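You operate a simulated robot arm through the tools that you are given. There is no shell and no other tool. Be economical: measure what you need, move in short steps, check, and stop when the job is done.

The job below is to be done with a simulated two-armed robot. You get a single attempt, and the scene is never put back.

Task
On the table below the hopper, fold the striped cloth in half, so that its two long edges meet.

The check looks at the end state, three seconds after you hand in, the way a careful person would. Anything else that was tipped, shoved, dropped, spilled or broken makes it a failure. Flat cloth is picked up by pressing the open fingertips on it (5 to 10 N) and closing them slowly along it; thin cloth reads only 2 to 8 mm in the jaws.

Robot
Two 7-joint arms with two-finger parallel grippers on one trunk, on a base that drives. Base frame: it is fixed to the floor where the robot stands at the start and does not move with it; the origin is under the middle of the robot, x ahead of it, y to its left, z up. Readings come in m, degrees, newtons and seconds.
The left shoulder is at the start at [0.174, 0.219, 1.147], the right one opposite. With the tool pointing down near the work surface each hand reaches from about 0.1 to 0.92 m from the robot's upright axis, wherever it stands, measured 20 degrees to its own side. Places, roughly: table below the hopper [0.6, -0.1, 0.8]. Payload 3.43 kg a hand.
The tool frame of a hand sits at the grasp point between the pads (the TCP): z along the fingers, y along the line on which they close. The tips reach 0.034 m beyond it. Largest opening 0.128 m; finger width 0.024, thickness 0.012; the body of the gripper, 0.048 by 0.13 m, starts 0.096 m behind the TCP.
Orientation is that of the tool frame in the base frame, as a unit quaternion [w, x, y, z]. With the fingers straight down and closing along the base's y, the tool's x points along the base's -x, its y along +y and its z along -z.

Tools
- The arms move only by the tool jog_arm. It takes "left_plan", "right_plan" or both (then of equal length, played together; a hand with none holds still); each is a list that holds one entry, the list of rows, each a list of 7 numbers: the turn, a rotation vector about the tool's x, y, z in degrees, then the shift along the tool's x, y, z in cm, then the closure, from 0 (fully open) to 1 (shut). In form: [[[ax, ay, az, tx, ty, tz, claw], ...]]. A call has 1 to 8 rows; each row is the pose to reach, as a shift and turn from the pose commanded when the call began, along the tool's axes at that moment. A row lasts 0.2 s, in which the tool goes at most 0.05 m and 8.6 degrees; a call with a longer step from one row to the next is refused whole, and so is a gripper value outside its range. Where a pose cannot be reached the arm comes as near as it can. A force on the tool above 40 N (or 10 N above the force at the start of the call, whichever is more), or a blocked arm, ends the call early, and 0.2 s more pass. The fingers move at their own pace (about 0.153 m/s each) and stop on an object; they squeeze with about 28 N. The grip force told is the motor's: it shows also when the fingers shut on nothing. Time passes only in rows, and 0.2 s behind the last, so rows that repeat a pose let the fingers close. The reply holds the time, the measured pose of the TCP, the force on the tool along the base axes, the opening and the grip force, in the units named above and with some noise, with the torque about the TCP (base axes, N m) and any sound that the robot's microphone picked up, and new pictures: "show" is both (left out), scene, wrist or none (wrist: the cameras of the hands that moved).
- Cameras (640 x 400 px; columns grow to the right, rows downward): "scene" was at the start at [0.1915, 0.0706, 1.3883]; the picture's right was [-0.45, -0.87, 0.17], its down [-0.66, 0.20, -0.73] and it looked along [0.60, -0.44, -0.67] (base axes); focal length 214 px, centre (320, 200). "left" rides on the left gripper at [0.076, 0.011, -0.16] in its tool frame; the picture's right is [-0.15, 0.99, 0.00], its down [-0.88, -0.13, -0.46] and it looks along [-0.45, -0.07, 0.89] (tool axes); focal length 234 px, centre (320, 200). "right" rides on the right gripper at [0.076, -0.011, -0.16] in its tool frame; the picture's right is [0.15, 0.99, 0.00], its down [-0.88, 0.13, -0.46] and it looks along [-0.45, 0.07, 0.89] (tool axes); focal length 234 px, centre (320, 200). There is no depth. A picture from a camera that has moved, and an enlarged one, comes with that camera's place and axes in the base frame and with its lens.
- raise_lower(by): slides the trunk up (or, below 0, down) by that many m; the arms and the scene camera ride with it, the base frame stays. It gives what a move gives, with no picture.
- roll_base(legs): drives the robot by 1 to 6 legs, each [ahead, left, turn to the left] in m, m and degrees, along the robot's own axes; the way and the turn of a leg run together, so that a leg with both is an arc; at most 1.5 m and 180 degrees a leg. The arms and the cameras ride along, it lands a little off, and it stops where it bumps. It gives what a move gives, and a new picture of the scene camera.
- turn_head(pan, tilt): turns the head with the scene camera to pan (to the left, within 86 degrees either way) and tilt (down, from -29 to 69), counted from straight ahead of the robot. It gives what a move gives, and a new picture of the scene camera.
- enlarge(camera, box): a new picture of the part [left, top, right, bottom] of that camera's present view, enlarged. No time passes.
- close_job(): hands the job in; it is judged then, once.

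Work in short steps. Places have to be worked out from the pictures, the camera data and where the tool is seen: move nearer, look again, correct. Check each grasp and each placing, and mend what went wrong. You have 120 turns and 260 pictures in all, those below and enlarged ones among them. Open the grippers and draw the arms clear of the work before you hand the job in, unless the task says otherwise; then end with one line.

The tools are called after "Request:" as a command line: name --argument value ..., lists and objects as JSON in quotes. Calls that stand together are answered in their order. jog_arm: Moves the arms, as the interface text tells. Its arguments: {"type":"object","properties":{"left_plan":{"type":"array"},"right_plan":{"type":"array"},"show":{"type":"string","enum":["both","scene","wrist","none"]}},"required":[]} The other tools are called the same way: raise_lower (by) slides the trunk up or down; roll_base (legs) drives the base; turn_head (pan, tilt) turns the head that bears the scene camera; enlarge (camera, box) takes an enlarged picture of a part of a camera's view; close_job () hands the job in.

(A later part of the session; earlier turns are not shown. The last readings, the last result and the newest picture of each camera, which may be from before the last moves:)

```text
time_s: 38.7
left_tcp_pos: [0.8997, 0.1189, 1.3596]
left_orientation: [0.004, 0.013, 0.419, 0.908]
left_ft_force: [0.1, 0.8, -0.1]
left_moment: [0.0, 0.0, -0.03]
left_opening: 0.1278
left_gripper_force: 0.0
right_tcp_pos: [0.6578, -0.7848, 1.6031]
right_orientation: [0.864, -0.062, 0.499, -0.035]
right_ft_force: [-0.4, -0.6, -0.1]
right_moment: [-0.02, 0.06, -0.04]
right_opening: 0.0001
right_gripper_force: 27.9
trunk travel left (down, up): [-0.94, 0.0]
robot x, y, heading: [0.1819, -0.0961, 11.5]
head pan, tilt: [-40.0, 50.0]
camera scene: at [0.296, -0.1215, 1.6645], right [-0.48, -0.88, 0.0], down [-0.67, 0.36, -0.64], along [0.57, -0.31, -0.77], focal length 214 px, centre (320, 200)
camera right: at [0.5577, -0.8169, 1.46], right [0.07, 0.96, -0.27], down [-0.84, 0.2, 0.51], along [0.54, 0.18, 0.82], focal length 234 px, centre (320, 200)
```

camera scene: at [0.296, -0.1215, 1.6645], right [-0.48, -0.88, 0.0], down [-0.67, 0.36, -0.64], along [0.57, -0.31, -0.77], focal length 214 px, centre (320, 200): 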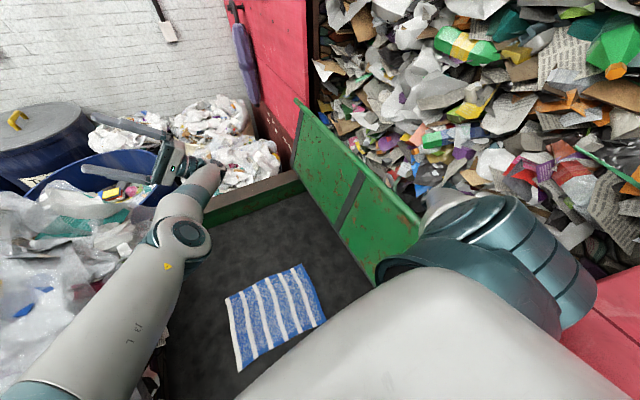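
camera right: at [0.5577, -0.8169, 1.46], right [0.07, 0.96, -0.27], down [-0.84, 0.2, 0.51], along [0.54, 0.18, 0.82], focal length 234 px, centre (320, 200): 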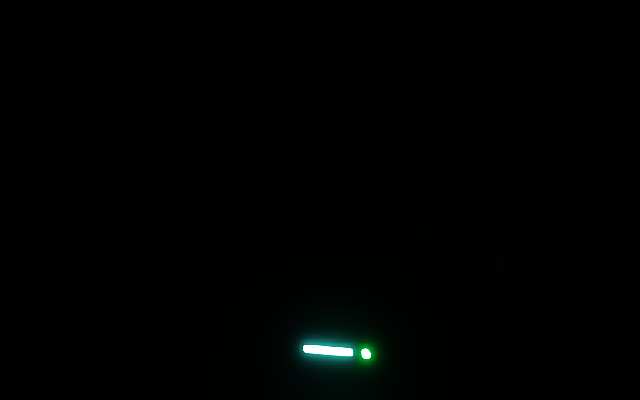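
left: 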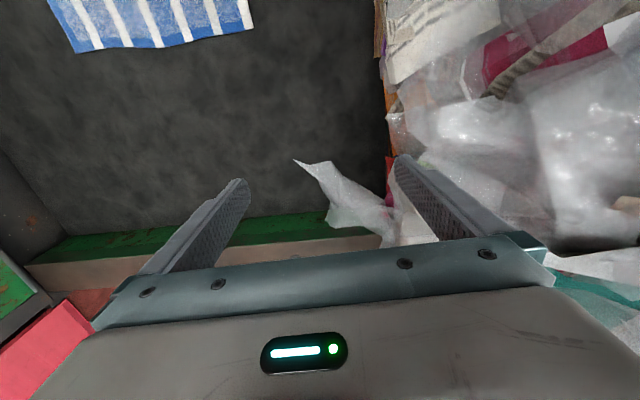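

The hand meets no force inside the heap, so it isn't disturbing anything. I'll keep going to +y over the rail.

Request:
jog_arm --right_plan '[[[0, 0, 0, -0.55, 4.45, 0.31, 1], [0, 0, 0, -1.1, 8.9, 0.62, 1], [0, 0, 0, -1.65, 13.35, 0.93, 1], [0, 0, 0, -2.2, 17.8, 1.24, 1], [0, 0, 0, -2.75, 22.25, 1.55, 1], [0, 0, 0, -3.3, 26.7, 1.86, 1], [0, 0, 0, -3.85, 31.15, 2.17, 1], [0, 0, 0, -4.4, 35.6, 2.48, 1]]]' --show "both"

```text
time_s: 40.7
left_tcp_pos: [0.905, 0.0943, 1.3581]
left_orientation: [0.009, 0.018, 0.416, 0.909]
left_ft_force: [-0.1, 0.0, 0.2]
left_moment: [0.0, 0.0, 0.0]
left_opening: 0.1278
left_gripper_force: 0.0
right_tcp_pos: [0.7311, -0.5282, 1.6265]
right_orientation: [0.869, -0.066, 0.487, -0.056]
right_ft_force: [-0.1, -0.3, 0.0]
right_moment: [-0.01, -0.02, 0.02]
right_opening: 0.0001
right_gripper_force: 28.3
right hand out of reach, approached as far as the arm can: row 5, 6, 7, 8
trunk travel left (down, up): [-0.94, 0.0]
robot x, y, heading: [0.1755, -0.0949, 11.2]
head pan, tilt: [-40.0, 50.0]
stopped in row 8 (right hand): the arm was blocked; the commanded pose is now the measured one
camera scene: at [0.3009, -0.1448, 1.6644], right [-0.48, -0.88, -0.01], down [-0.67, 0.38, -0.63], along [0.56, -0.3, -0.77], focal length 214 px, centre (320, 200)
camera right: at [0.6329, -0.5621, 1.4822], right [0.11, 0.95, -0.29], down [-0.84, 0.24, 0.48], along [0.53, 0.19, 0.83], focal length 234 px, centre (320, 200)
```

scene: 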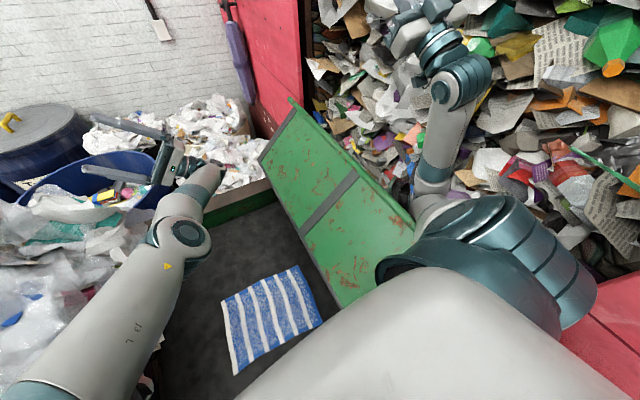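
right: 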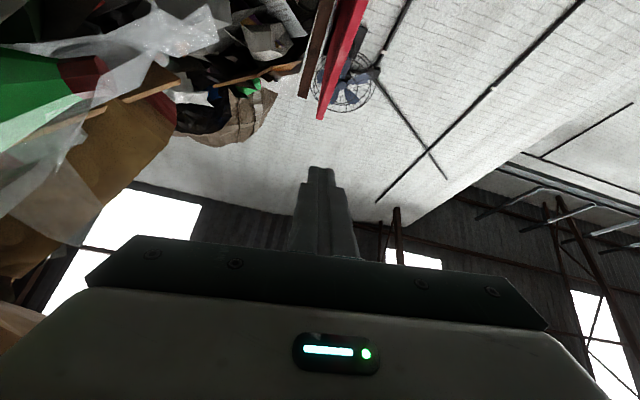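

The green panel is a hinged flap and my arm, hanging behind it, has pushed its top inward over the table. I'll back off to −y at once while turning the fingers down, which raises the wrist and elbow.

Request:
jog_arm --right_plan '[[[0, 0, 0, 0.55, -4.45, -0.3, 1], [0, 8, 0, 1.1, -8.9, -0.6, 1], [0, 16, 0, 1.65, -13.3, -0.9, 1], [0, 24, 0, 1.65, -13.3, -0.9, 1], [0, 32, 0, 1.65, -13.3, -0.9, 1], [0, 40, 0, 1.65, -13.3, -0.9, 1], [0, 48, 0, 1.65, -13.3, -0.9, 1], [0, 56, 0, 1.65, -13.3, -0.9, 1]]]' --show "both"

```text
time_s: 42.5
left_tcp_pos: [0.8957, 0.1153, 1.3601]
left_orientation: [0.006, 0.014, 0.42, 0.907]
left_ft_force: [0.5, 0.4, -0.5]
left_moment: [-0.01, 0.03, 0.01]
left_opening: 0.1279
left_gripper_force: 0.0
right_tcp_pos: [0.7266, -0.6373, 1.6299]
right_orientation: [0.535, -0.036, 0.841, -0.077]
right_ft_force: [0.2, 0.2, -0.5]
right_moment: [0.01, 0.03, -0.03]
right_opening: 0.0
right_gripper_force: 26.9
trunk travel left (down, up): [-0.94, 0.0]
robot x, y, heading: [0.177, -0.0964, 11.5]
head pan, tilt: [-40.0, 50.0]
camera scene: at [0.2919, -0.1229, 1.6645], right [-0.48, -0.88, 0.0], down [-0.67, 0.37, -0.64], along [0.57, -0.31, -0.77], focal length 214 px, centre (320, 200)
camera right: at [0.5492, -0.6461, 1.6304], right [-0.04, 0.95, -0.3], down [-0.04, 0.3, 0.95], along [1.0, 0.05, 0.02], focal length 234 px, centre (320, 200)
```

scene: 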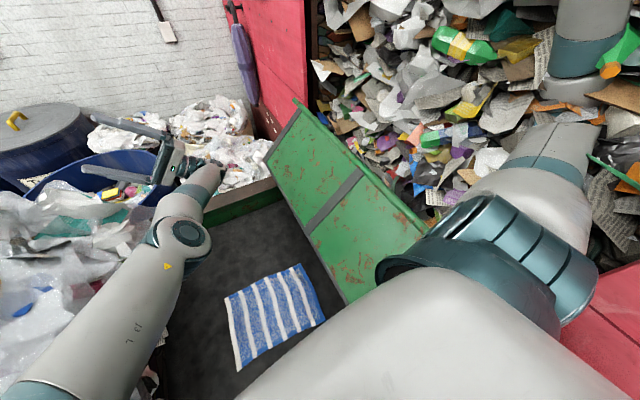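
right: 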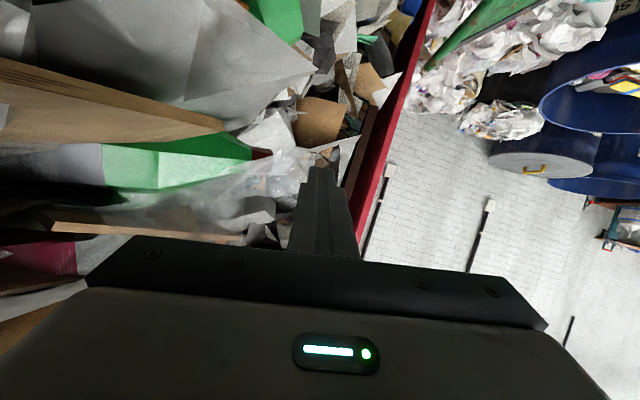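

The rail (top edge) is where it was; the flap is top-hung and its lower edge is swung inward, pushed by my elbow from behind. I'll look at the elbow directly.

Request:
turn_head --pan -72 --tilt 40

```text
time_s: 43.5
left_tcp_pos: [0.8972, 0.1147, 1.3598]
left_orientation: [0.005, 0.014, 0.419, 0.908]
left_ft_force: [-0.3, -0.4, 0.0]
left_moment: [0.0, -0.01, 0.02]
left_opening: 0.128
left_gripper_force: 0.0
right_tcp_pos: [0.728, -0.6394, 1.6294]
right_orientation: [0.536, -0.037, 0.84, -0.076]
right_ft_force: [0.3, -0.3, -0.4]
right_moment: [0.0, 0.02, -0.01]
right_opening: 0.0001
right_gripper_force: 27.7
trunk travel left (down, up): [-0.94, 0.0]
robot x, y, heading: [0.1804, -0.0976, 11.4]
head pan, tilt: [-72.0, 40.0]
camera scene: at [0.2674, -0.1613, 1.6786], right [-0.87, -0.49, 0.0], down [-0.32, 0.56, -0.77], along [0.38, -0.67, -0.64], focal length 214 px, centre (320, 200)
```

scene: 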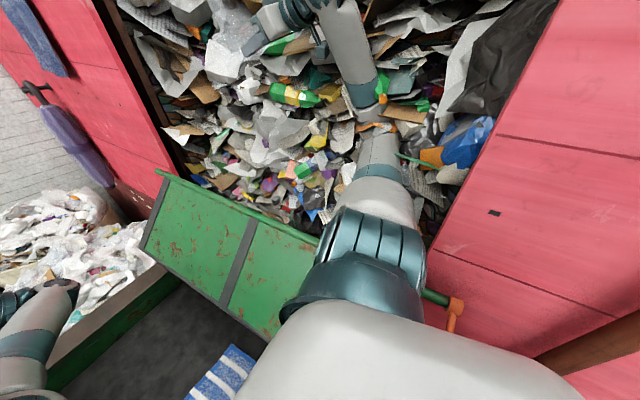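

The elbow is above rail height now, so the flap may be held by the upper arm on the rail shaft or the orange handle. I'll raise the hand and finish turning the fingers down, to lift the arm higher.

Request:
jog_arm --right_plan '[[[-1.2, 8, -0.7, -1.35, -0.25, -0.6, 1], [-2.3, 16, -1.4, -2.7, -0.5, -1.24, 1], [-3.5, 24, -2.1, -4.0, -0.75, -1.9, 1], [-4.7, 32, -2.8, -5.4, -1.0, -2.5, 1], [-5.8, 40, -3.5, -6.7, -1.25, -3.1, 1], [-7, 48, -4.2, -8.1, -1.5, -3.7, 1], [-8, 55, -4.9, -9.4, -1.75, -4.3, 1], [-9, 62, -5.5, -10.8, -2.0, -5, 1]]]' --show "scene"

```text
time_s: 45.3
left_tcp_pos: [0.8991, 0.1174, 1.3579]
left_orientation: [0.007, 0.014, 0.421, 0.907]
left_ft_force: [0.4, 0.4, 0.3]
left_moment: [0.03, -0.01, -0.01]
left_opening: 0.1281
left_gripper_force: 0.0
right_tcp_pos: [0.7251, -0.6323, 1.7538]
right_orientation: [0.018, -0.07, 0.996, -0.048]
right_ft_force: [-0.3, 1.3, 1.0]
right_moment: [-0.11, -0.02, -0.03]
right_opening: 0.0001
right_gripper_force: 28.1
trunk travel left (down, up): [-0.94, 0.0]
robot x, y, heading: [0.1722, -0.0968, 11.1]
head pan, tilt: [-72.0, 40.0]
camera scene: at [0.2681, -0.1557, 1.6787], right [-0.87, -0.49, 0.0], down [-0.32, 0.56, -0.77], along [0.38, -0.67, -0.64], focal length 214 px, centre (320, 200)
```

scene: 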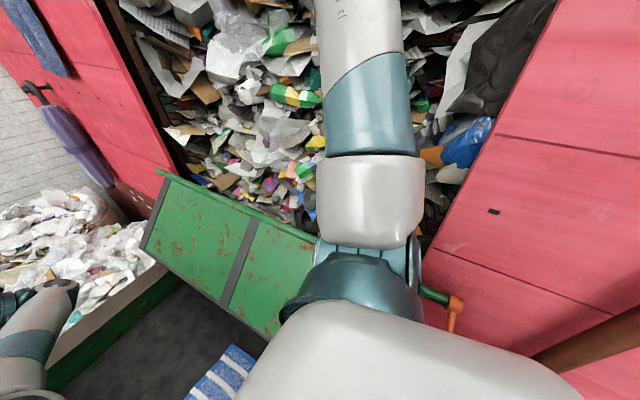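

The arm now clears the rail from above, though the flap stays swung. I'll bring the right hand across to the table side at this height.

Request:
jog_arm --right_plan '[[[0, 0, 0, -0.62, 4.33, -0.4, 1], [0, 0, 0, -1.24, 8.67, -0.8, 1], [0, 0, 0, -1.86, 13, -1.2, 1], [0, 0, 0, -2.5, 17.3, -1.6, 1], [0, 0, 0, -3.1, 21.7, -2.05, 1], [0, 0, 0, -3.7, 26, -2.5, 1], [0, 0, 0, -4.3, 30.3, -2.9, 1], [0, 0, 0, -5, 34.5, -3.3, 1]]]' --show "scene"

```text
time_s: 47.1
left_tcp_pos: [0.8977, 0.1144, 1.3588]
left_orientation: [0.007, 0.014, 0.42, 0.907]
left_ft_force: [0.2, 0.5, 0.4]
left_moment: [0.02, -0.06, 0.02]
left_opening: 0.1281
left_gripper_force: 0.1
right_tcp_pos: [0.717, -0.3024, 1.7195]
right_orientation: [0.019, -0.07, 0.996, -0.045]
right_ft_force: [0.2, 1.0, 0.1]
right_moment: [-0.06, 0.04, 0.04]
right_opening: 0.0
right_gripper_force: 28.2
right hand out of reach, approached as far as the arm can: row 5, 6, 7, 8
trunk travel left (down, up): [-0.94, 0.0]
robot x, y, heading: [0.1757, -0.1006, 11.3]
head pan, tilt: [-72.0, 40.0]
camera scene: at [0.2682, -0.1595, 1.6787], right [-0.87, -0.49, 0.0], down [-0.32, 0.56, -0.77], along [0.37, -0.67, -0.64], focal length 214 px, centre (320, 200)
```

scene: 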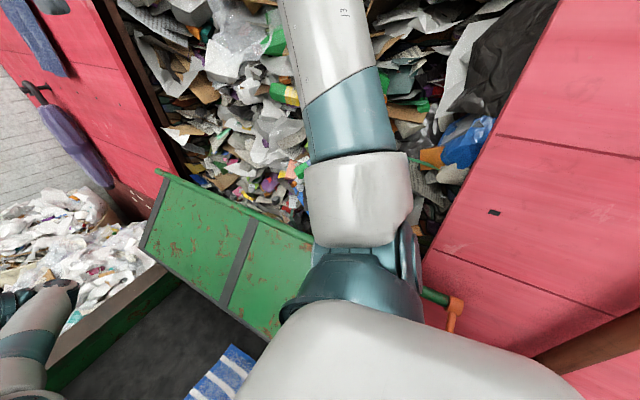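

The right hand is over the table now. The torso is too close to the flap and table, so I'll drive the base left a little before backing away.

Request:
roll_base --legs '[[0, 0.1, 0]]'

```text
time_s: 48.2
left_tcp_pos: [0.8795, 0.2021, 1.3589]
left_orientation: [0.008, 0.015, 0.417, 0.909]
left_ft_force: [0.4, -0.4, 1.0]
left_moment: [-0.06, -0.01, 0.01]
left_opening: 0.1279
left_gripper_force: 0.1
right_tcp_pos: [0.6964, -0.2188, 1.7175]
right_orientation: [0.019, -0.068, 0.997, -0.041]
right_ft_force: [0.0, -0.5, -0.3]
right_moment: [0.13, 0.01, 0.01]
right_opening: 0.0002
right_gripper_force: 28.4
trunk travel left (down, up): [-0.94, 0.0]
robot x, y, heading: [0.1597, -0.0026, 11.3]
head pan, tilt: [-72.0, 40.0]
camera scene: at [0.2487, -0.0743, 1.678], right [-0.87, -0.49, 0.0], down [-0.32, 0.57, -0.76], along [0.37, -0.66, -0.65], focal length 214 px, centre (320, 200)
```

scene: 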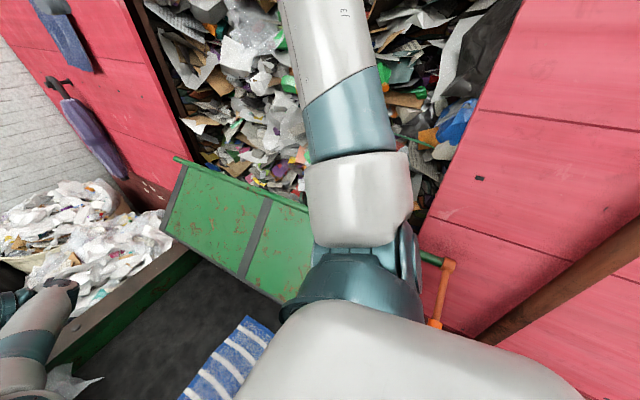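

That worked cleanly. Now I'll back away from the table by 0.15 m and square the heading.

Request:
roll_base --legs '[[-0.15, 0.03, 0], [0, 0, -11]]'

Request:
turn_head --pan -20 --tilt 45

```text
time_s: 50.3
left_tcp_pos: [0.7542, 0.0681, 1.3577]
left_orientation: [0.095, 0.057, 0.417, 0.902]
left_ft_force: [-0.3, 0.2, 0.2]
left_moment: [-0.01, 0.02, 0.01]
left_opening: 0.128
left_gripper_force: 0.0
right_tcp_pos: [0.4967, -0.3056, 1.7176]
right_orientation: [0.013, 0.028, 0.998, -0.047]
right_ft_force: [0.0, 0.6, 0.0]
right_moment: [0.03, -0.01, 0.02]
right_opening: 0.0001
right_gripper_force: 27.7
trunk travel left (down, up): [-0.94, 0.0]
robot x, y, heading: [0.0041, -0.0027, 0.0]
head pan, tilt: [-72.0, 40.0]
camera scene: at [0.0839, -0.0785, 1.6786], right [-0.95, -0.31, 0.0], down [-0.2, 0.61, -0.77], along [0.24, -0.73, -0.64], focal length 214 px, centre (320, 200)
```

scene: 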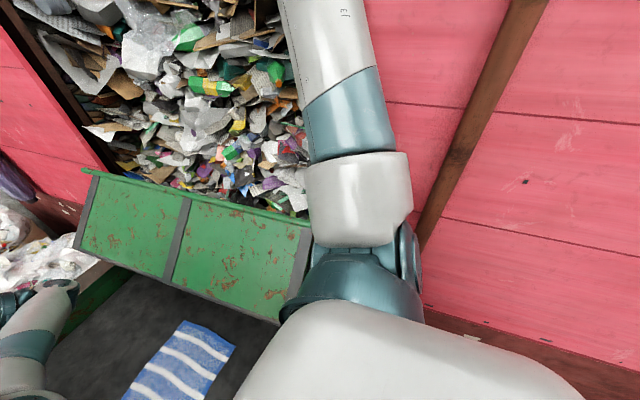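

```text
time_s: 51.5
left_tcp_pos: [0.7555, 0.0684, 1.3575]
left_orientation: [0.096, 0.057, 0.419, 0.901]
left_ft_force: [-0.1, -0.1, 0.2]
left_moment: [0.01, 0.03, 0.02]
left_opening: 0.128
left_gripper_force: 0.0
right_tcp_pos: [0.4958, -0.3066, 1.7184]
right_orientation: [0.014, 0.029, 0.998, -0.047]
right_ft_force: [0.0, -1.4, 0.4]
right_moment: [-0.02, -0.01, 0.01]
right_opening: 0.0001
right_gripper_force: 27.7
trunk travel left (down, up): [-0.94, 0.0]
robot x, y, heading: [0.0044, -0.0038, 0.2]
head pan, tilt: [-20.0, 45.0]
camera scene: at [0.1338, -0.0255, 1.6711], right [-0.34, -0.94, 0.0], down [-0.67, 0.24, -0.71], along [0.66, -0.24, -0.71], focal length 214 px, centre (320, 200)
```

scene: 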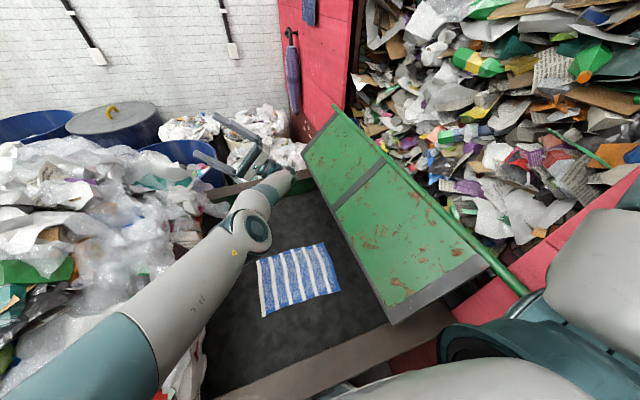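

The robot stands at its nominal pose, upright. The flap hangs about 40° open and must be closed later. First I'll turn the left hand back to fingers-down.

Request:
jog_arm --left_plan '[[[8, 1, -1.5, 0, 0, 0, 0], [16, 2, -3, 0, 0, 0, 0], [24, 3, -4.5, 0, 0, 0, 0], [32, 4, -6, 0, 0, 0, 0], [40, 5, -7.5, 0, 0, 0, 0], [48, 6, -9, 0, 0, 0, 0], [56, 7, -10.5, 0, 0, 0, 0], [64, 8, -12, 0, 0, 0, 0]]]' --show "scene"

```text
time_s: 53.4
left_tcp_pos: [0.8178, 0.1357, 1.3598]
left_orientation: [0.112, -0.004, 0.84, 0.531]
left_ft_force: [0.0, 0.3, -0.1]
left_moment: [0.0, 0.02, -0.01]
left_opening: 0.1278
left_gripper_force: 0.1
left hand out of reach, approached as far as the arm can: row 1, 2, 3, 4, 5, 6, 7, 8
right_tcp_pos: [0.4959, -0.3071, 1.7189]
right_orientation: [0.015, 0.03, 0.998, -0.047]
right_ft_force: [-0.4, 0.3, 0.5]
right_moment: [0.04, 0.0, 0.0]
right_opening: 0.0
right_gripper_force: 27.5
trunk travel left (down, up): [-0.94, 0.0]
robot x, y, heading: [0.0052, 0.0015, 0.1]
head pan, tilt: [-20.0, 45.0]
camera scene: at [0.1329, -0.0248, 1.6712], right [-0.34, -0.94, 0.0], down [-0.67, 0.24, -0.71], along [0.66, -0.24, -0.71], focal length 214 px, centre (320, 200)
```

scene: 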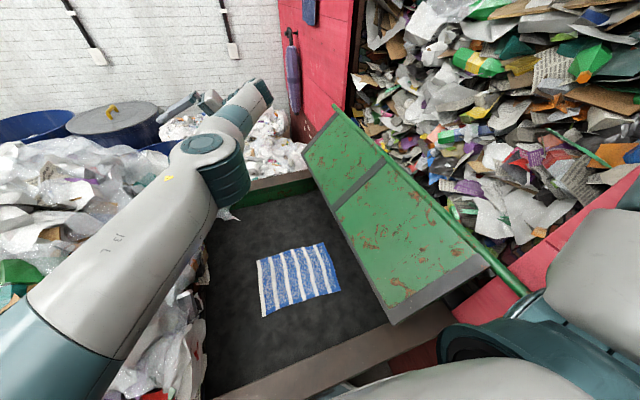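

Most of the turn is done. I'll finish the remaining 65° to fingers-down.

Request:
jog_arm --left_plan '[[[8, 1.7, 0, 0, 0, 0, 0], [16, 3.4, 0, 0, 0, 0, 0], [24, 5.1, 0, 0, 0, 0, 0], [32, 6.8, 0, 0, 0, 0, 0], [40, 8.4, 0, 0, 0, 0, 0], [48, 10.1, 0, 0, 0, 0, 0], [56, 11.8, 0, 0, 0, 0, 0], [64.2, 13.5, 0.5, 0, 0, 0, 0]]]' --show "scene"

```text
time_s: 55.1
left_tcp_pos: [0.8153, 0.1353, 1.3583]
left_orientation: [0.001, 0.001, 1.0, 0.0]
left_ft_force: [-0.1, -0.8, -0.5]
left_moment: [0.0, 0.02, -0.03]
left_opening: 0.128
left_gripper_force: 0.1
left hand out of reach, approached as far as the arm can: row 1
right_tcp_pos: [0.4943, -0.306, 1.7193]
right_orientation: [0.015, 0.028, 0.998, -0.046]
right_ft_force: [-0.5, 0.2, -0.5]
right_moment: [-0.02, 0.03, -0.01]
right_opening: 0.0002
right_gripper_force: 28.0
trunk travel left (down, up): [-0.94, 0.0]
robot x, y, heading: [0.0061, 0.0015, 0.1]
head pan, tilt: [-20.0, 45.0]
camera scene: at [0.1325, -0.0244, 1.6713], right [-0.34, -0.94, 0.0], down [-0.67, 0.24, -0.71], along [0.66, -0.24, -0.71], focal length 214 px, centre (320, 200)
```

scene: 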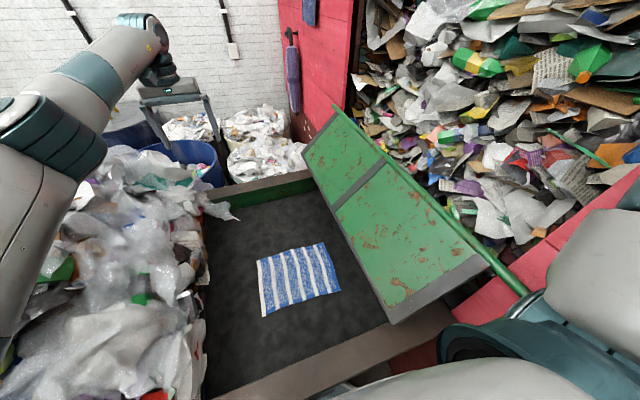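

The left hand is natural again and the cloth lies undisturbed, about x 0.43–0.68, y −0.24 to 0.08 at z 0.8. Now I'll bring the right hand over the table, ready to push the flap closed.

Request:
jog_arm --right_plan '[[[-5.3, 1.7, -3.2, -1.69, 2.75, 3.2, 1], [-5.3, 1.7, -3.2, -3.4, 5.5, 6.4, 1], [-5.3, 1.7, -3.2, -5.1, 8.25, 9.6, 1], [-5.3, 1.7, -3.2, -6.75, 11, 12.8, 1], [-5.3, 1.7, -3.2, -8.45, 13.75, 16, 1], [-5.3, 1.7, -3.2, -10.1, 16.5, 19.2, 1], [-5.3, 1.7, -3.2, -11.8, 19.25, 22.4, 1], [-5.3, 1.7, -3.2, -13.5, 22, 25.6, 1]]]' --show "both"

```text
time_s: 57.0
left_tcp_pos: [0.8154, 0.1321, 1.3608]
left_orientation: [0.001, 0.001, 1.0, 0.003]
left_ft_force: [0.3, -0.5, 1.1]
left_moment: [-0.02, 0.05, -0.01]
left_opening: 0.128
left_gripper_force: 0.0
right_tcp_pos: [0.6029, -0.1936, 1.5117]
right_orientation: [0.0, 0.001, 1.0, 0.0]
right_ft_force: [-0.7, 0.1, 0.3]
right_moment: [0.04, 0.01, 0.0]
right_opening: 0.0
right_gripper_force: 28.2
right hand out of reach, approached as far as the arm can: row 5, 6, 7, 8
trunk travel left (down, up): [-0.94, 0.0]
robot x, y, heading: [0.0064, 0.0004, 0.2]
head pan, tilt: [-20.0, 45.0]
camera scene: at [0.1318, -0.0286, 1.6712], right [-0.34, -0.94, 0.0], down [-0.67, 0.24, -0.71], along [0.66, -0.24, -0.71], focal length 214 px, centre (320, 200)
camera right: at [0.5276, -0.2069, 1.6698], right [-0.14, 0.99, 0.0], down [0.88, 0.13, 0.46], along [0.45, 0.07, -0.89], focal length 234 px, centre (320, 200)
```

scene: 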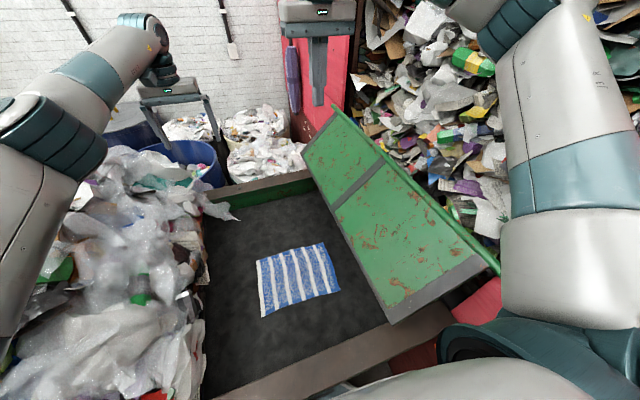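
right: 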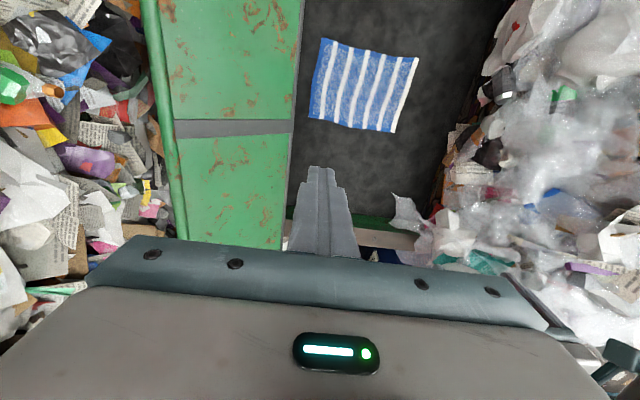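

The right hand is straight down at (0.60, −0.19, 1.51) on the table side of the flap. I'll shift it 5 cm to +y and lower it.

Request:
jog_arm --right_plan '[[[0, 0, 0, 0, 2.5, 1, 1], [0, 0, 0, 0, 5, 4, 1], [0, 0, 0, 0, 5, 8.5, 1], [0, 0, 0, 0, 5, 13, 1], [0, 0, 0, 0, 5, 17.5, 1], [0, 0, 0, 0, 5, 22, 1], [0, 0, 0, 0, 5, 26.5, 1]]]' --show "scene"

```text
time_s: 58.5
left_tcp_pos: [0.815, 0.1326, 1.3614]
left_orientation: [0.001, 0.001, 1.0, 0.002]
left_ft_force: [-0.8, 0.2, 0.6]
left_moment: [-0.04, 0.03, 0.0]
left_opening: 0.1278
left_gripper_force: 0.1
right_tcp_pos: [0.5898, -0.1722, 1.2533]
right_orientation: [0.001, 0.001, 1.0, 0.003]
right_ft_force: [0.0, 0.5, 0.7]
right_moment: [-0.01, 0.03, 0.02]
right_opening: 0.0001
right_gripper_force: 27.6
right hand out of reach, approached as far as the arm can: row 1, 2, 3, 4, 5, 6, 7
trunk travel left (down, up): [-0.94, 0.0]
robot x, y, heading: [0.0033, 0.003, -0.0]
head pan, tilt: [-20.0, 45.0]
camera scene: at [0.1305, -0.0281, 1.6714], right [-0.34, -0.94, 0.0], down [-0.67, 0.24, -0.71], along [0.66, -0.24, -0.71], focal length 214 px, centre (320, 200)
```

scene: 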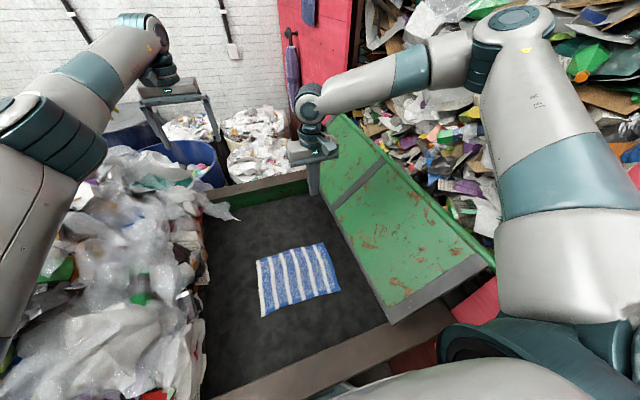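

The arm is limited in +y but at y −0.172 it should still clear the flap edge (y ≈ −0.27). I'll lower further to about z 1.05.

Request:
jog_arm --right_plan '[[[0, 0, 0, 0, 0, 4, 1], [0, 0, 0, 0, 0, 8, 1], [0, 0, 0, 0, 0, 12, 1], [0, 0, 0, 0, 0, 16, 1], [0, 0, 0, 0, 0, 19, 1]]]' --show "both"

```text
time_s: 59.8
left_tcp_pos: [0.8141, 0.1323, 1.3606]
left_orientation: [0.0, 0.001, 1.0, 0.002]
left_ft_force: [-0.7, -0.1, -0.3]
left_moment: [0.01, 0.0, 0.02]
left_opening: 0.128
left_gripper_force: 0.0
right_tcp_pos: [0.5528, -0.2298, 1.1323]
right_orientation: [0.002, 0.002, 1.0, 0.002]
right_ft_force: [0.2, -0.4, 0.9]
right_moment: [0.04, -0.03, 0.02]
right_opening: 0.0
right_gripper_force: 28.1
right hand out of reach, approached as far as the arm can: row 1, 2, 3, 4, 5
trunk travel left (down, up): [-0.94, 0.0]
robot x, y, heading: [0.0059, -0.0014, 0.0]
head pan, tilt: [-20.0, 45.0]
camera scene: at [0.1306, -0.0283, 1.6714], right [-0.34, -0.94, 0.0], down [-0.67, 0.24, -0.71], along [0.66, -0.24, -0.71], focal length 214 px, centre (320, 200)
camera right: at [0.4769, -0.2424, 1.291], right [-0.15, 0.99, 0.0], down [0.88, 0.13, 0.46], along [0.45, 0.07, -0.89], focal length 234 px, centre (320, 200)
```

scene: 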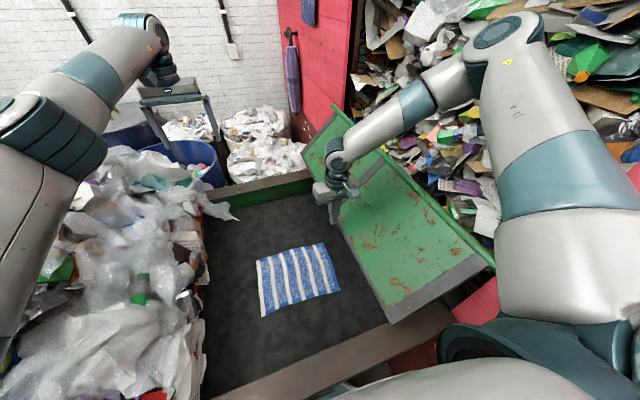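
right: 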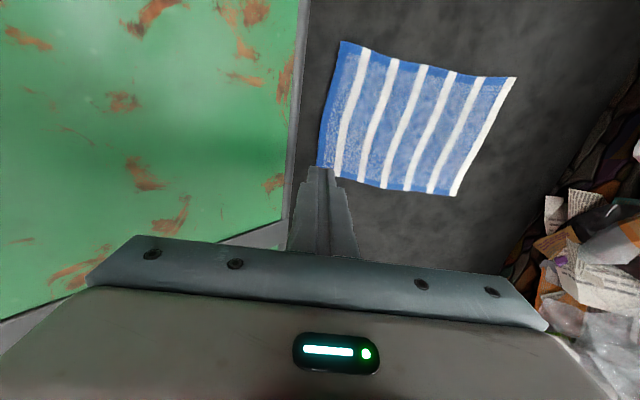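

The hand can't go lower with the trunk this high. I'll lower the trunk 0.12 m, which takes the hand to about z 1.01 beside the flap's lower edge.

Request:
raise_lower --by -0.12

Request:
enlarge --camera "scene" --box '[240, 80, 520, 340]'

```text
time_s: 61.2
left_tcp_pos: [0.8133, 0.133, 1.2405]
left_orientation: [0.002, 0.0, 1.0, 0.001]
left_ft_force: [-0.2, 0.6, 0.5]
left_moment: [0.0, 0.0, 0.03]
left_opening: 0.1281
left_gripper_force: 0.0
right_tcp_pos: [0.5532, -0.2288, 1.0131]
right_orientation: [0.002, 0.001, 1.0, 0.002]
right_ft_force: [0.2, -0.1, -0.5]
right_moment: [-0.02, 0.02, 0.0]
right_opening: 0.0
right_gripper_force: 28.5
trunk travel left (down, up): [-0.82, 0.12]
robot x, y, heading: [0.0047, -0.0025, -0.1]
head pan, tilt: [-20.0, 45.0]
```

```text
1.54 times, centred on (380, 210) of scene
camera zoom: at [0.1301, -0.0277, 1.5515], right [-0.34, -0.94, 0.0], down [-0.66, 0.24, -0.71], along [0.66, -0.24, -0.71], focal length 330 px, centre (228, 185)
```

zoom: 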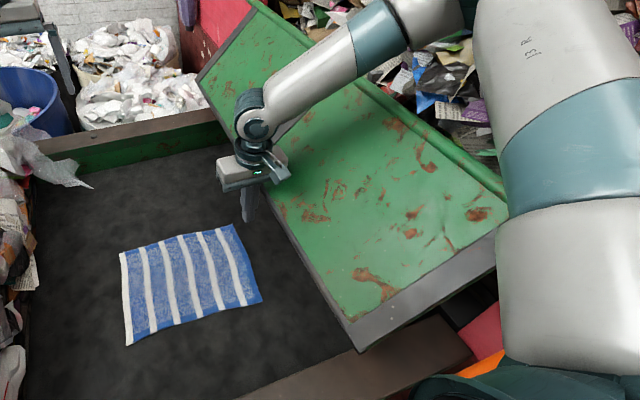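

The hand is beside the flap's lower edge. I'll push gently to −y and watch the force.

Request:
jog_arm --right_plan '[[[0, 0, 0, 0, -2, 0, 1], [0, 0, 0, 0, -4, 0, 1], [0, 0, 0, 0, -6, 0, 1], [0, 0, 0, 0, -8, 0, 1]]]' --show "both"

```text
time_s: 62.2
left_tcp_pos: [0.8142, 0.1331, 1.2409]
left_orientation: [0.001, 0.002, 1.0, 0.003]
left_ft_force: [1.0, 0.2, 0.4]
left_moment: [0.0, -0.01, 0.03]
left_opening: 0.1279
left_gripper_force: 0.0
right_tcp_pos: [0.5556, -0.31, 1.0133]
right_orientation: [0.001, 0.001, 1.0, 0.001]
right_ft_force: [0.4, -0.6, -0.2]
right_moment: [0.0, -0.01, -0.01]
right_opening: 0.0
right_gripper_force: 27.6
trunk travel left (down, up): [-0.82, 0.12]
robot x, y, heading: [0.0056, -0.0002, 0.1]
head pan, tilt: [-20.0, 45.0]
camera scene: at [0.1306, -0.0281, 1.5514], right [-0.34, -0.94, 0.0], down [-0.67, 0.24, -0.71], along [0.66, -0.24, -0.71], focal length 214 px, centre (320, 200)
camera right: at [0.4778, -0.3223, 1.1707], right [-0.14, 0.99, 0.0], down [0.88, 0.13, 0.46], along [0.45, 0.07, -0.89], focal length 234 px, centre (320, 200)
```

scene: 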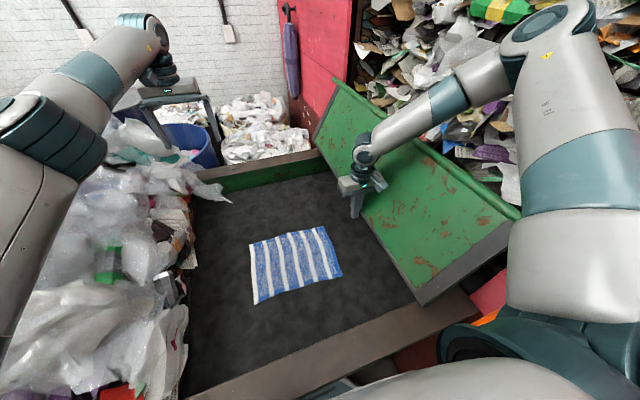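
right: 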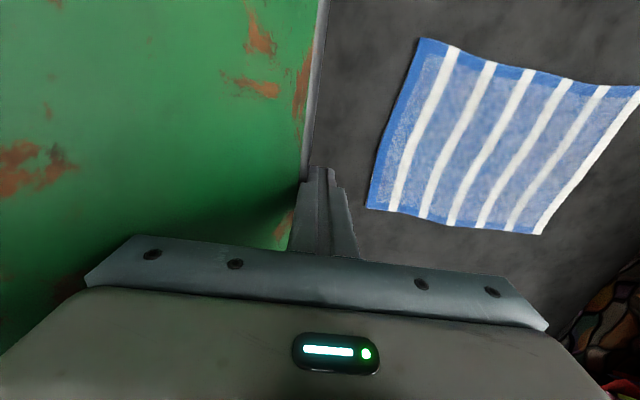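

The flap follows with almost no force (bottom from y −0.26 to −0.33). I'll push on until it meets its stop.

Request:
jog_arm --right_plan '[[[0, 0, 0, 0, -2, 0, 1], [0, 0, 0, 0, -4, 0, 1], [0, 0, 0, 0, -5.5, 0, 1], [0, 0, 0, 0, -7, 0, 1], [0, 0, 0, 0, -8, 0, 1]]]' --show "both"

```text
time_s: 63.5
left_tcp_pos: [0.814, 0.1378, 1.2398]
left_orientation: [0.002, 0.0, 1.0, 0.001]
left_ft_force: [0.9, 0.8, -0.7]
left_moment: [-0.07, -0.01, 0.01]
left_opening: 0.1279
left_gripper_force: 0.0
right_tcp_pos: [0.5549, -0.3854, 1.0136]
right_orientation: [0.001, 0.0, 1.0, 0.0]
right_ft_force: [-1.6, 9.6, -5.4]
right_moment: [-0.76, -0.09, -0.07]
right_opening: 0.0003
right_gripper_force: 28.0
trunk travel left (down, up): [-0.82, 0.12]
robot x, y, heading: [0.0076, -0.0026, 0.1]
head pan, tilt: [-20.0, 45.0]
camera scene: at [0.1308, -0.0229, 1.5513], right [-0.34, -0.94, 0.0], down [-0.67, 0.24, -0.71], along [0.66, -0.24, -0.71], focal length 214 px, centre (320, 200)
camera right: at [0.4778, -0.398, 1.1719], right [-0.15, 0.99, 0.0], down [0.88, 0.13, 0.46], along [0.45, 0.07, -0.89], focal length 234 px, centre (320, 200)
```

scene: 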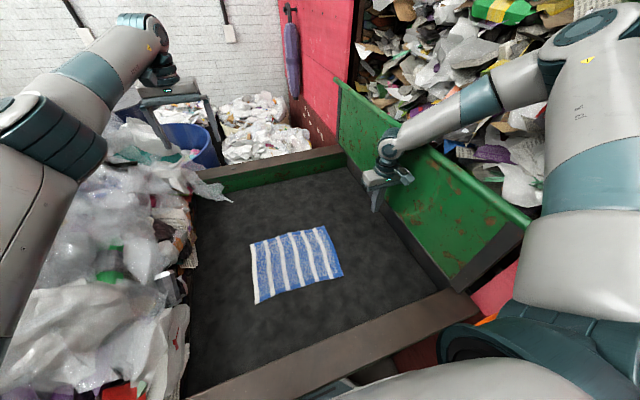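
right: 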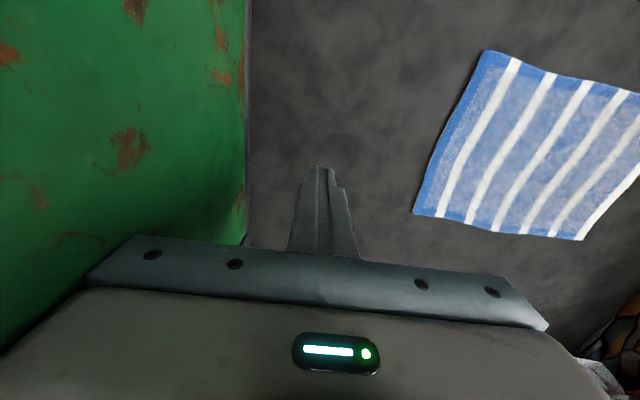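

The push met about 10 N with the flap near vertical, which looks like its stop. I'll draw the hand back to +y and see if it stays.

Request:
jog_arm --right_plan '[[[0, 0, 0, 0, 3, 0, 1], [0, 0, 0, 0, 7, 0, 1], [0, 0, 0, 0, 11, 0, 1], [0, 0, 0, 0, 15, 0, 1], [0, 0, 0, 0, 19, 0, 1], [0, 0, 0, 0, 19, 0, 1]]]' --show "both"

```text
time_s: 64.8
left_tcp_pos: [0.8133, 0.1325, 1.241]
left_orientation: [0.002, 0.0, 1.0, 0.002]
left_ft_force: [-0.3, 0.2, -1.1]
left_moment: [-0.01, 0.0, -0.02]
left_opening: 0.1281
left_gripper_force: 0.1
right_tcp_pos: [0.5452, -0.2123, 1.0258]
right_orientation: [0.001, 0.001, 1.0, 0.002]
right_ft_force: [0.0, -0.3, -0.2]
right_moment: [0.03, -0.03, 0.0]
right_opening: 0.0
right_gripper_force: 27.7
right hand out of reach, approached as far as the arm can: row 5, 6
trunk travel left (down, up): [-0.82, 0.12]
robot x, y, heading: [0.0023, 0.0001, 0.2]
head pan, tilt: [-20.0, 45.0]
camera scene: at [0.1298, -0.0277, 1.5514], right [-0.34, -0.94, 0.0], down [-0.66, 0.24, -0.71], along [0.67, -0.24, -0.71], focal length 214 px, centre (320, 200)
camera right: at [0.4675, -0.2252, 1.1843], right [-0.14, 0.99, 0.0], down [0.88, 0.13, 0.46], along [0.45, 0.07, -0.89], focal length 234 px, centre (320, 200)
```

scene: 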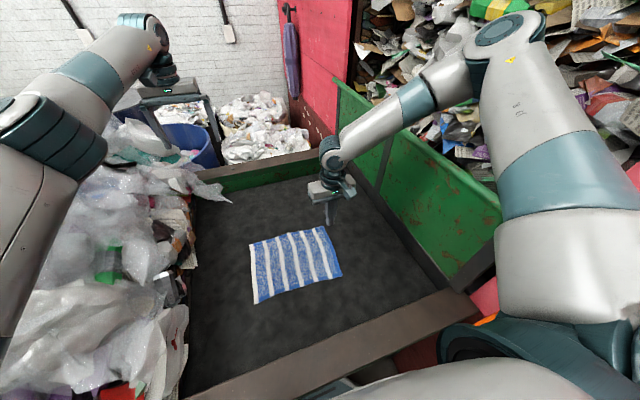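
right: 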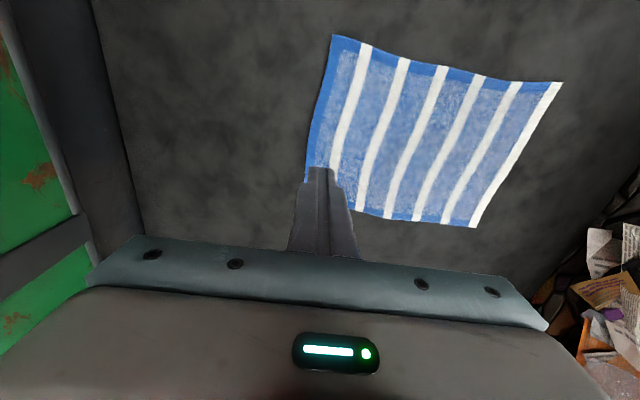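

The flap stays closed, back where it began, and nothing else looks disturbed. Now for the cloth: I'll lower the trunk 0.1 m so both hands reach the table.

Request:
raise_lower --by -0.1

Request:
jog_arm --right_plan '[[[0, 0, 0, -3, 1.5, 0, 1], [0, 0, 0, -6, 2, 0, 1], [0, 0, 0, -9, 2, 0, 1], [0, 0, 0, -11, 2, 0, 1]]]' --left_plan '[[[0, 0, 0, 2.5, -2, 2, 0], [0, 0, 0, 5, -4, 4, 0], [0, 0, 0, 8, -6, 6, 0], [0, 0, 0, 11, -8, 8, 0]]]' --show "both"

```text
time_s: 66.2
left_tcp_pos: [0.8144, 0.1336, 1.1421]
left_orientation: [0.002, 0.001, 1.0, 0.003]
left_ft_force: [0.8, -0.5, 0.5]
left_moment: [0.01, 0.0, 0.02]
left_opening: 0.1278
left_gripper_force: 0.2
right_tcp_pos: [0.545, -0.2114, 0.9255]
right_orientation: [0.001, 0.001, 1.0, 0.002]
right_ft_force: [0.6, -0.6, -1.4]
right_moment: [0.03, 0.01, 0.0]
right_opening: 0.0
right_gripper_force: 28.1
trunk travel left (down, up): [-0.72, 0.22]
robot x, y, heading: [0.0032, -0.002, 0.1]
head pan, tilt: [-20.0, 45.0]
```

```text
time_s: 67.2
left_tcp_pos: [0.7025, 0.0536, 1.0588]
left_orientation: [0.002, 0.0, 1.0, 0.002]
left_ft_force: [0.1, -0.8, -1.1]
left_moment: [-0.02, 0.0, 0.04]
left_opening: 0.1279
left_gripper_force: 0.1
right_tcp_pos: [0.6123, -0.2312, 0.9566]
right_orientation: [0.002, 0.0, 1.0, 0.003]
right_ft_force: [-0.5, 0.2, 0.6]
right_moment: [0.0, -0.02, 0.05]
right_opening: 0.0002
right_gripper_force: 27.7
right hand out of reach, approached as far as the arm can: row 1, 2, 3, 4
trunk travel left (down, up): [-0.72, 0.22]
robot x, y, heading: [0.0061, 0.0032, 0.2]
head pan, tilt: [-20.0, 45.0]
camera scene: at [0.1305, -0.0278, 1.4514], right [-0.34, -0.94, 0.0], down [-0.67, 0.24, -0.71], along [0.66, -0.24, -0.71], focal length 214 px, centre (320, 200)
camera right: at [0.536, -0.2437, 1.1165], right [-0.14, 0.99, 0.0], down [0.88, 0.13, 0.46], along [0.45, 0.07, -0.89], focal length 234 px, centre (320, 200)
camera left: at [0.6259, 0.0651, 1.2186], right [0.15, 0.99, 0.01], down [0.88, -0.13, 0.46], along [0.45, -0.06, -0.89], focal length 234 px, centre (320, 200)
```

scene: 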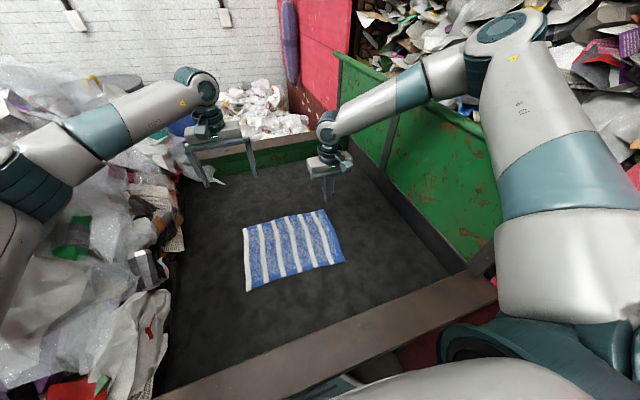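
right: 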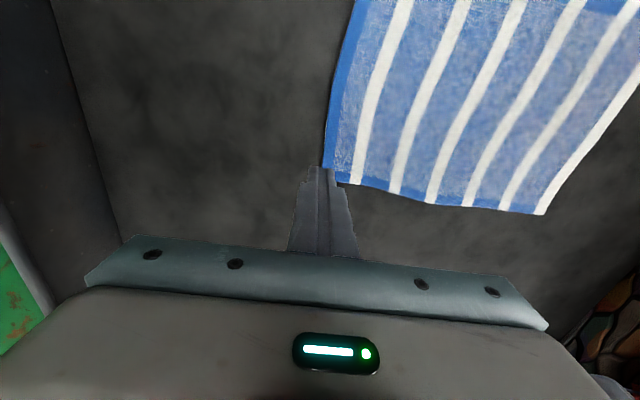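
left: 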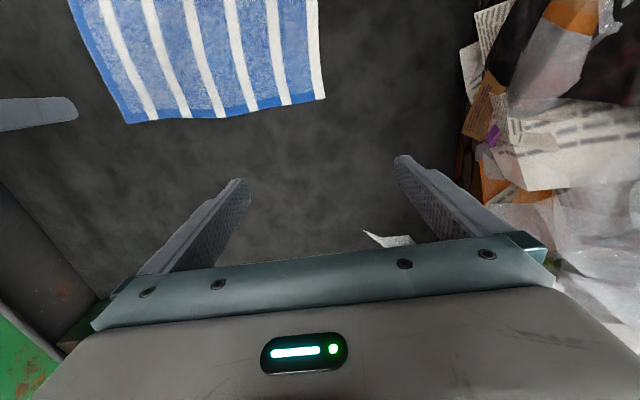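

Triangulating with both wrist cameras puts the table at about z 0.85, with the cloth from x 0.41 to 0.65 and y −0.23 to 0.08. The right arm is at its low limit, so I'll lift that hand and lower the trunk to its starting height.

Request:
jog_arm --right_plan '[[[0, 0, 0, 0, 1, -3, 1], [0, 0, 0, 0, 2, -6, 1], [0, 0, 0, 0, 3, -9, 1]]]' --show "none"

Request:
raise_lower --by -0.12

Request:
jog_arm --right_plan '[[[0, 0, 0, -2, 2, 0, 1], [0, 0, 0, -4, 4, 0, 1], [0, 0, 0, -4, 4, 0, 1]]]' --show "scene"

```text
time_s: 68.0
left_tcp_pos: [0.7031, 0.0531, 1.0592]
left_orientation: [0.001, 0.001, 1.0, 0.003]
left_ft_force: [0.0, -0.7, 0.5]
left_moment: [-0.02, -0.04, -0.01]
left_opening: 0.128
left_gripper_force: 0.1
right_tcp_pos: [0.6111, -0.2028, 1.0476]
right_orientation: [0.002, 0.002, 1.0, 0.002]
right_ft_force: [0.8, 0.4, 0.1]
right_moment: [-0.01, -0.01, 0.01]
right_opening: 0.0
right_gripper_force: 27.8
trunk travel left (down, up): [-0.72, 0.22]
robot x, y, heading: [0.0081, -0.003, 0.0]
head pan, tilt: [-20.0, 45.0]
```

```text
time_s: 69.5
left_tcp_pos: [0.6975, 0.07, 0.9453]
left_orientation: [0.004, 0.0, 1.0, -0.005]
left_ft_force: [0.5, -0.6, 1.0]
left_moment: [0.0, 0.05, 0.0]
left_opening: 0.128
left_gripper_force: 0.2
right_tcp_pos: [0.6104, -0.183, 0.9473]
right_orientation: [0.014, -0.003, 1.0, -0.01]
right_ft_force: [0.6, 0.3, -1.5]
right_moment: [0.02, 0.0, 0.0]
right_opening: 0.0001
right_gripper_force: 28.0
trunk travel left (down, up): [-0.6, 0.34]
robot x, y, heading: [0.0064, -0.0038, 0.1]
head pan, tilt: [-20.0, 45.0]
```

```text
time_s: 70.5
left_tcp_pos: [0.6934, 0.0764, 0.9526]
left_orientation: [0.009, -0.006, 1.0, -0.003]
left_ft_force: [0.0, -0.1, 0.0]
left_moment: [-0.05, 0.01, 0.01]
left_opening: 0.128
left_gripper_force: 0.1
right_tcp_pos: [0.6276, -0.1641, 0.9764]
right_orientation: [0.035, -0.013, 0.999, -0.008]
right_ft_force: [0.0, 0.0, -0.4]
right_moment: [0.01, 0.01, 0.01]
right_opening: 0.0001
right_gripper_force: 28.0
right hand out of reach, approached as far as the arm can: row 1, 2, 3
trunk travel left (down, up): [-0.6, 0.34]
robot x, y, heading: [0.0101, 0.0016, 0.8]
head pan, tilt: [-20.0, 45.0]
stopped in row 3 (right hand): the arm was blocked; the commanded pose is now the measured one
camera scene: at [0.1155, 0.0231, 1.3382], right [-0.33, -0.94, 0.03], down [-0.66, 0.21, -0.73], along [0.68, -0.26, -0.69], focal length 214 px, centre (320, 200)
```

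scene: 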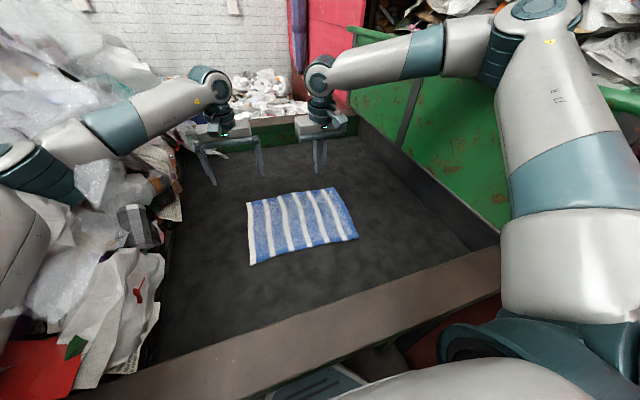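

The body is starting to lean again (2–3°): at this trunk height the right upper arm presses on the rail. I'll raise the trunk straight away.

Request:
raise_lower --by 0.15

Request:
turn_head --pan -25 --tilt 45

```text
time_s: 72.2
left_tcp_pos: [0.7062, 0.0503, 1.0892]
left_orientation: [0.002, -0.004, 1.0, 0.008]
left_ft_force: [0.2, -0.5, -0.2]
left_moment: [0.04, 0.01, 0.01]
left_opening: 0.1281
left_gripper_force: 0.0
right_tcp_pos: [0.6376, -0.191, 1.0978]
right_orientation: [0.018, -0.007, 1.0, 0.006]
right_ft_force: [0.5, 1.1, 0.5]
right_moment: [-0.02, -0.01, -0.03]
right_opening: 0.0
right_gripper_force: 27.7
trunk travel left (down, up): [-0.75, 0.19]
robot x, y, heading: [0.0115, -0.0003, 0.8]
head pan, tilt: [-20.0, 45.0]
```

```text
time_s: 72.9
left_tcp_pos: [0.7055, 0.0494, 1.09]
left_orientation: [0.001, -0.003, 1.0, 0.009]
left_ft_force: [0.8, 1.1, -0.1]
left_moment: [-0.02, 0.04, -0.02]
left_opening: 0.1282
left_gripper_force: 0.0
right_tcp_pos: [0.6376, -0.1927, 1.0986]
right_orientation: [0.018, -0.007, 1.0, 0.007]
right_ft_force: [0.0, 0.1, 0.4]
right_moment: [0.0, -0.01, -0.02]
right_opening: 0.0
right_gripper_force: 28.1
trunk travel left (down, up): [-0.75, 0.19]
robot x, y, heading: [0.0087, -0.0009, 0.5]
head pan, tilt: [-25.0, 45.0]
camera scene: at [0.1317, -0.0333, 1.4813], right [-0.41, -0.91, 0.0], down [-0.64, 0.29, -0.71], along [0.64, -0.29, -0.71], focal length 214 px, centre (320, 200)
```

scene: 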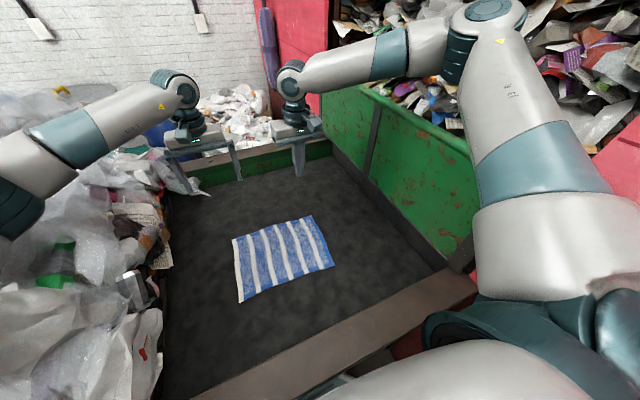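

Upright again. Moving the base left will take the right shoulder away from the rail and suit that arm's reach, so I'll first lift the left hand clear of the bags, then drive 0.14 m left.

Request:
jog_arm --left_plan '[[[0, 0, 0, 0, -2, -4, 0], [0, 0, 0, 0, -4, -8, 0], [0, 0, 0, 1, -6, -12, 0]]]' --show "none"

Request:
roll_base --legs '[[0, 0.14, 0]]'

```text
time_s: 73.7
left_tcp_pos: [0.6943, -0.0135, 1.2068]
left_orientation: [0.002, -0.003, 1.0, 0.01]
left_ft_force: [0.4, 0.4, 0.6]
left_moment: [0.02, -0.05, 0.0]
left_opening: 0.1279
left_gripper_force: 0.1
right_tcp_pos: [0.6377, -0.1927, 1.0984]
right_orientation: [0.019, -0.007, 1.0, 0.008]
right_ft_force: [-0.5, 0.2, -0.4]
right_moment: [0.04, -0.01, 0.0]
right_opening: 0.0
right_gripper_force: 28.5
trunk travel left (down, up): [-0.75, 0.19]
robot x, y, heading: [0.0088, -0.0012, 0.6]
head pan, tilt: [-25.0, 45.0]
```

```text
time_s: 75.0
left_tcp_pos: [0.6931, 0.1252, 1.2061]
left_orientation: [0.003, -0.003, 1.0, 0.011]
left_ft_force: [0.2, -0.1, -0.3]
left_moment: [-0.01, -0.01, 0.01]
left_opening: 0.1282
left_gripper_force: 0.1
right_tcp_pos: [0.6375, -0.0541, 1.0979]
right_orientation: [0.019, -0.007, 1.0, 0.006]
right_ft_force: [0.0, 0.0, -1.6]
right_moment: [0.07, -0.04, 0.02]
right_opening: 0.0
right_gripper_force: 28.3
trunk travel left (down, up): [-0.75, 0.19]
robot x, y, heading: [0.0066, 0.1409, 0.6]
head pan, tilt: [-25.0, 45.0]
camera scene: at [0.1298, 0.1049, 1.4813], right [-0.41, -0.91, 0.0], down [-0.64, 0.29, -0.71], along [0.64, -0.29, -0.71], focal length 214 px, centre (320, 200)
```

scene: 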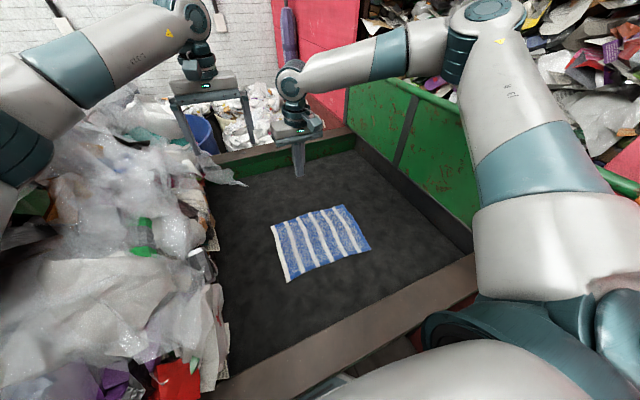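

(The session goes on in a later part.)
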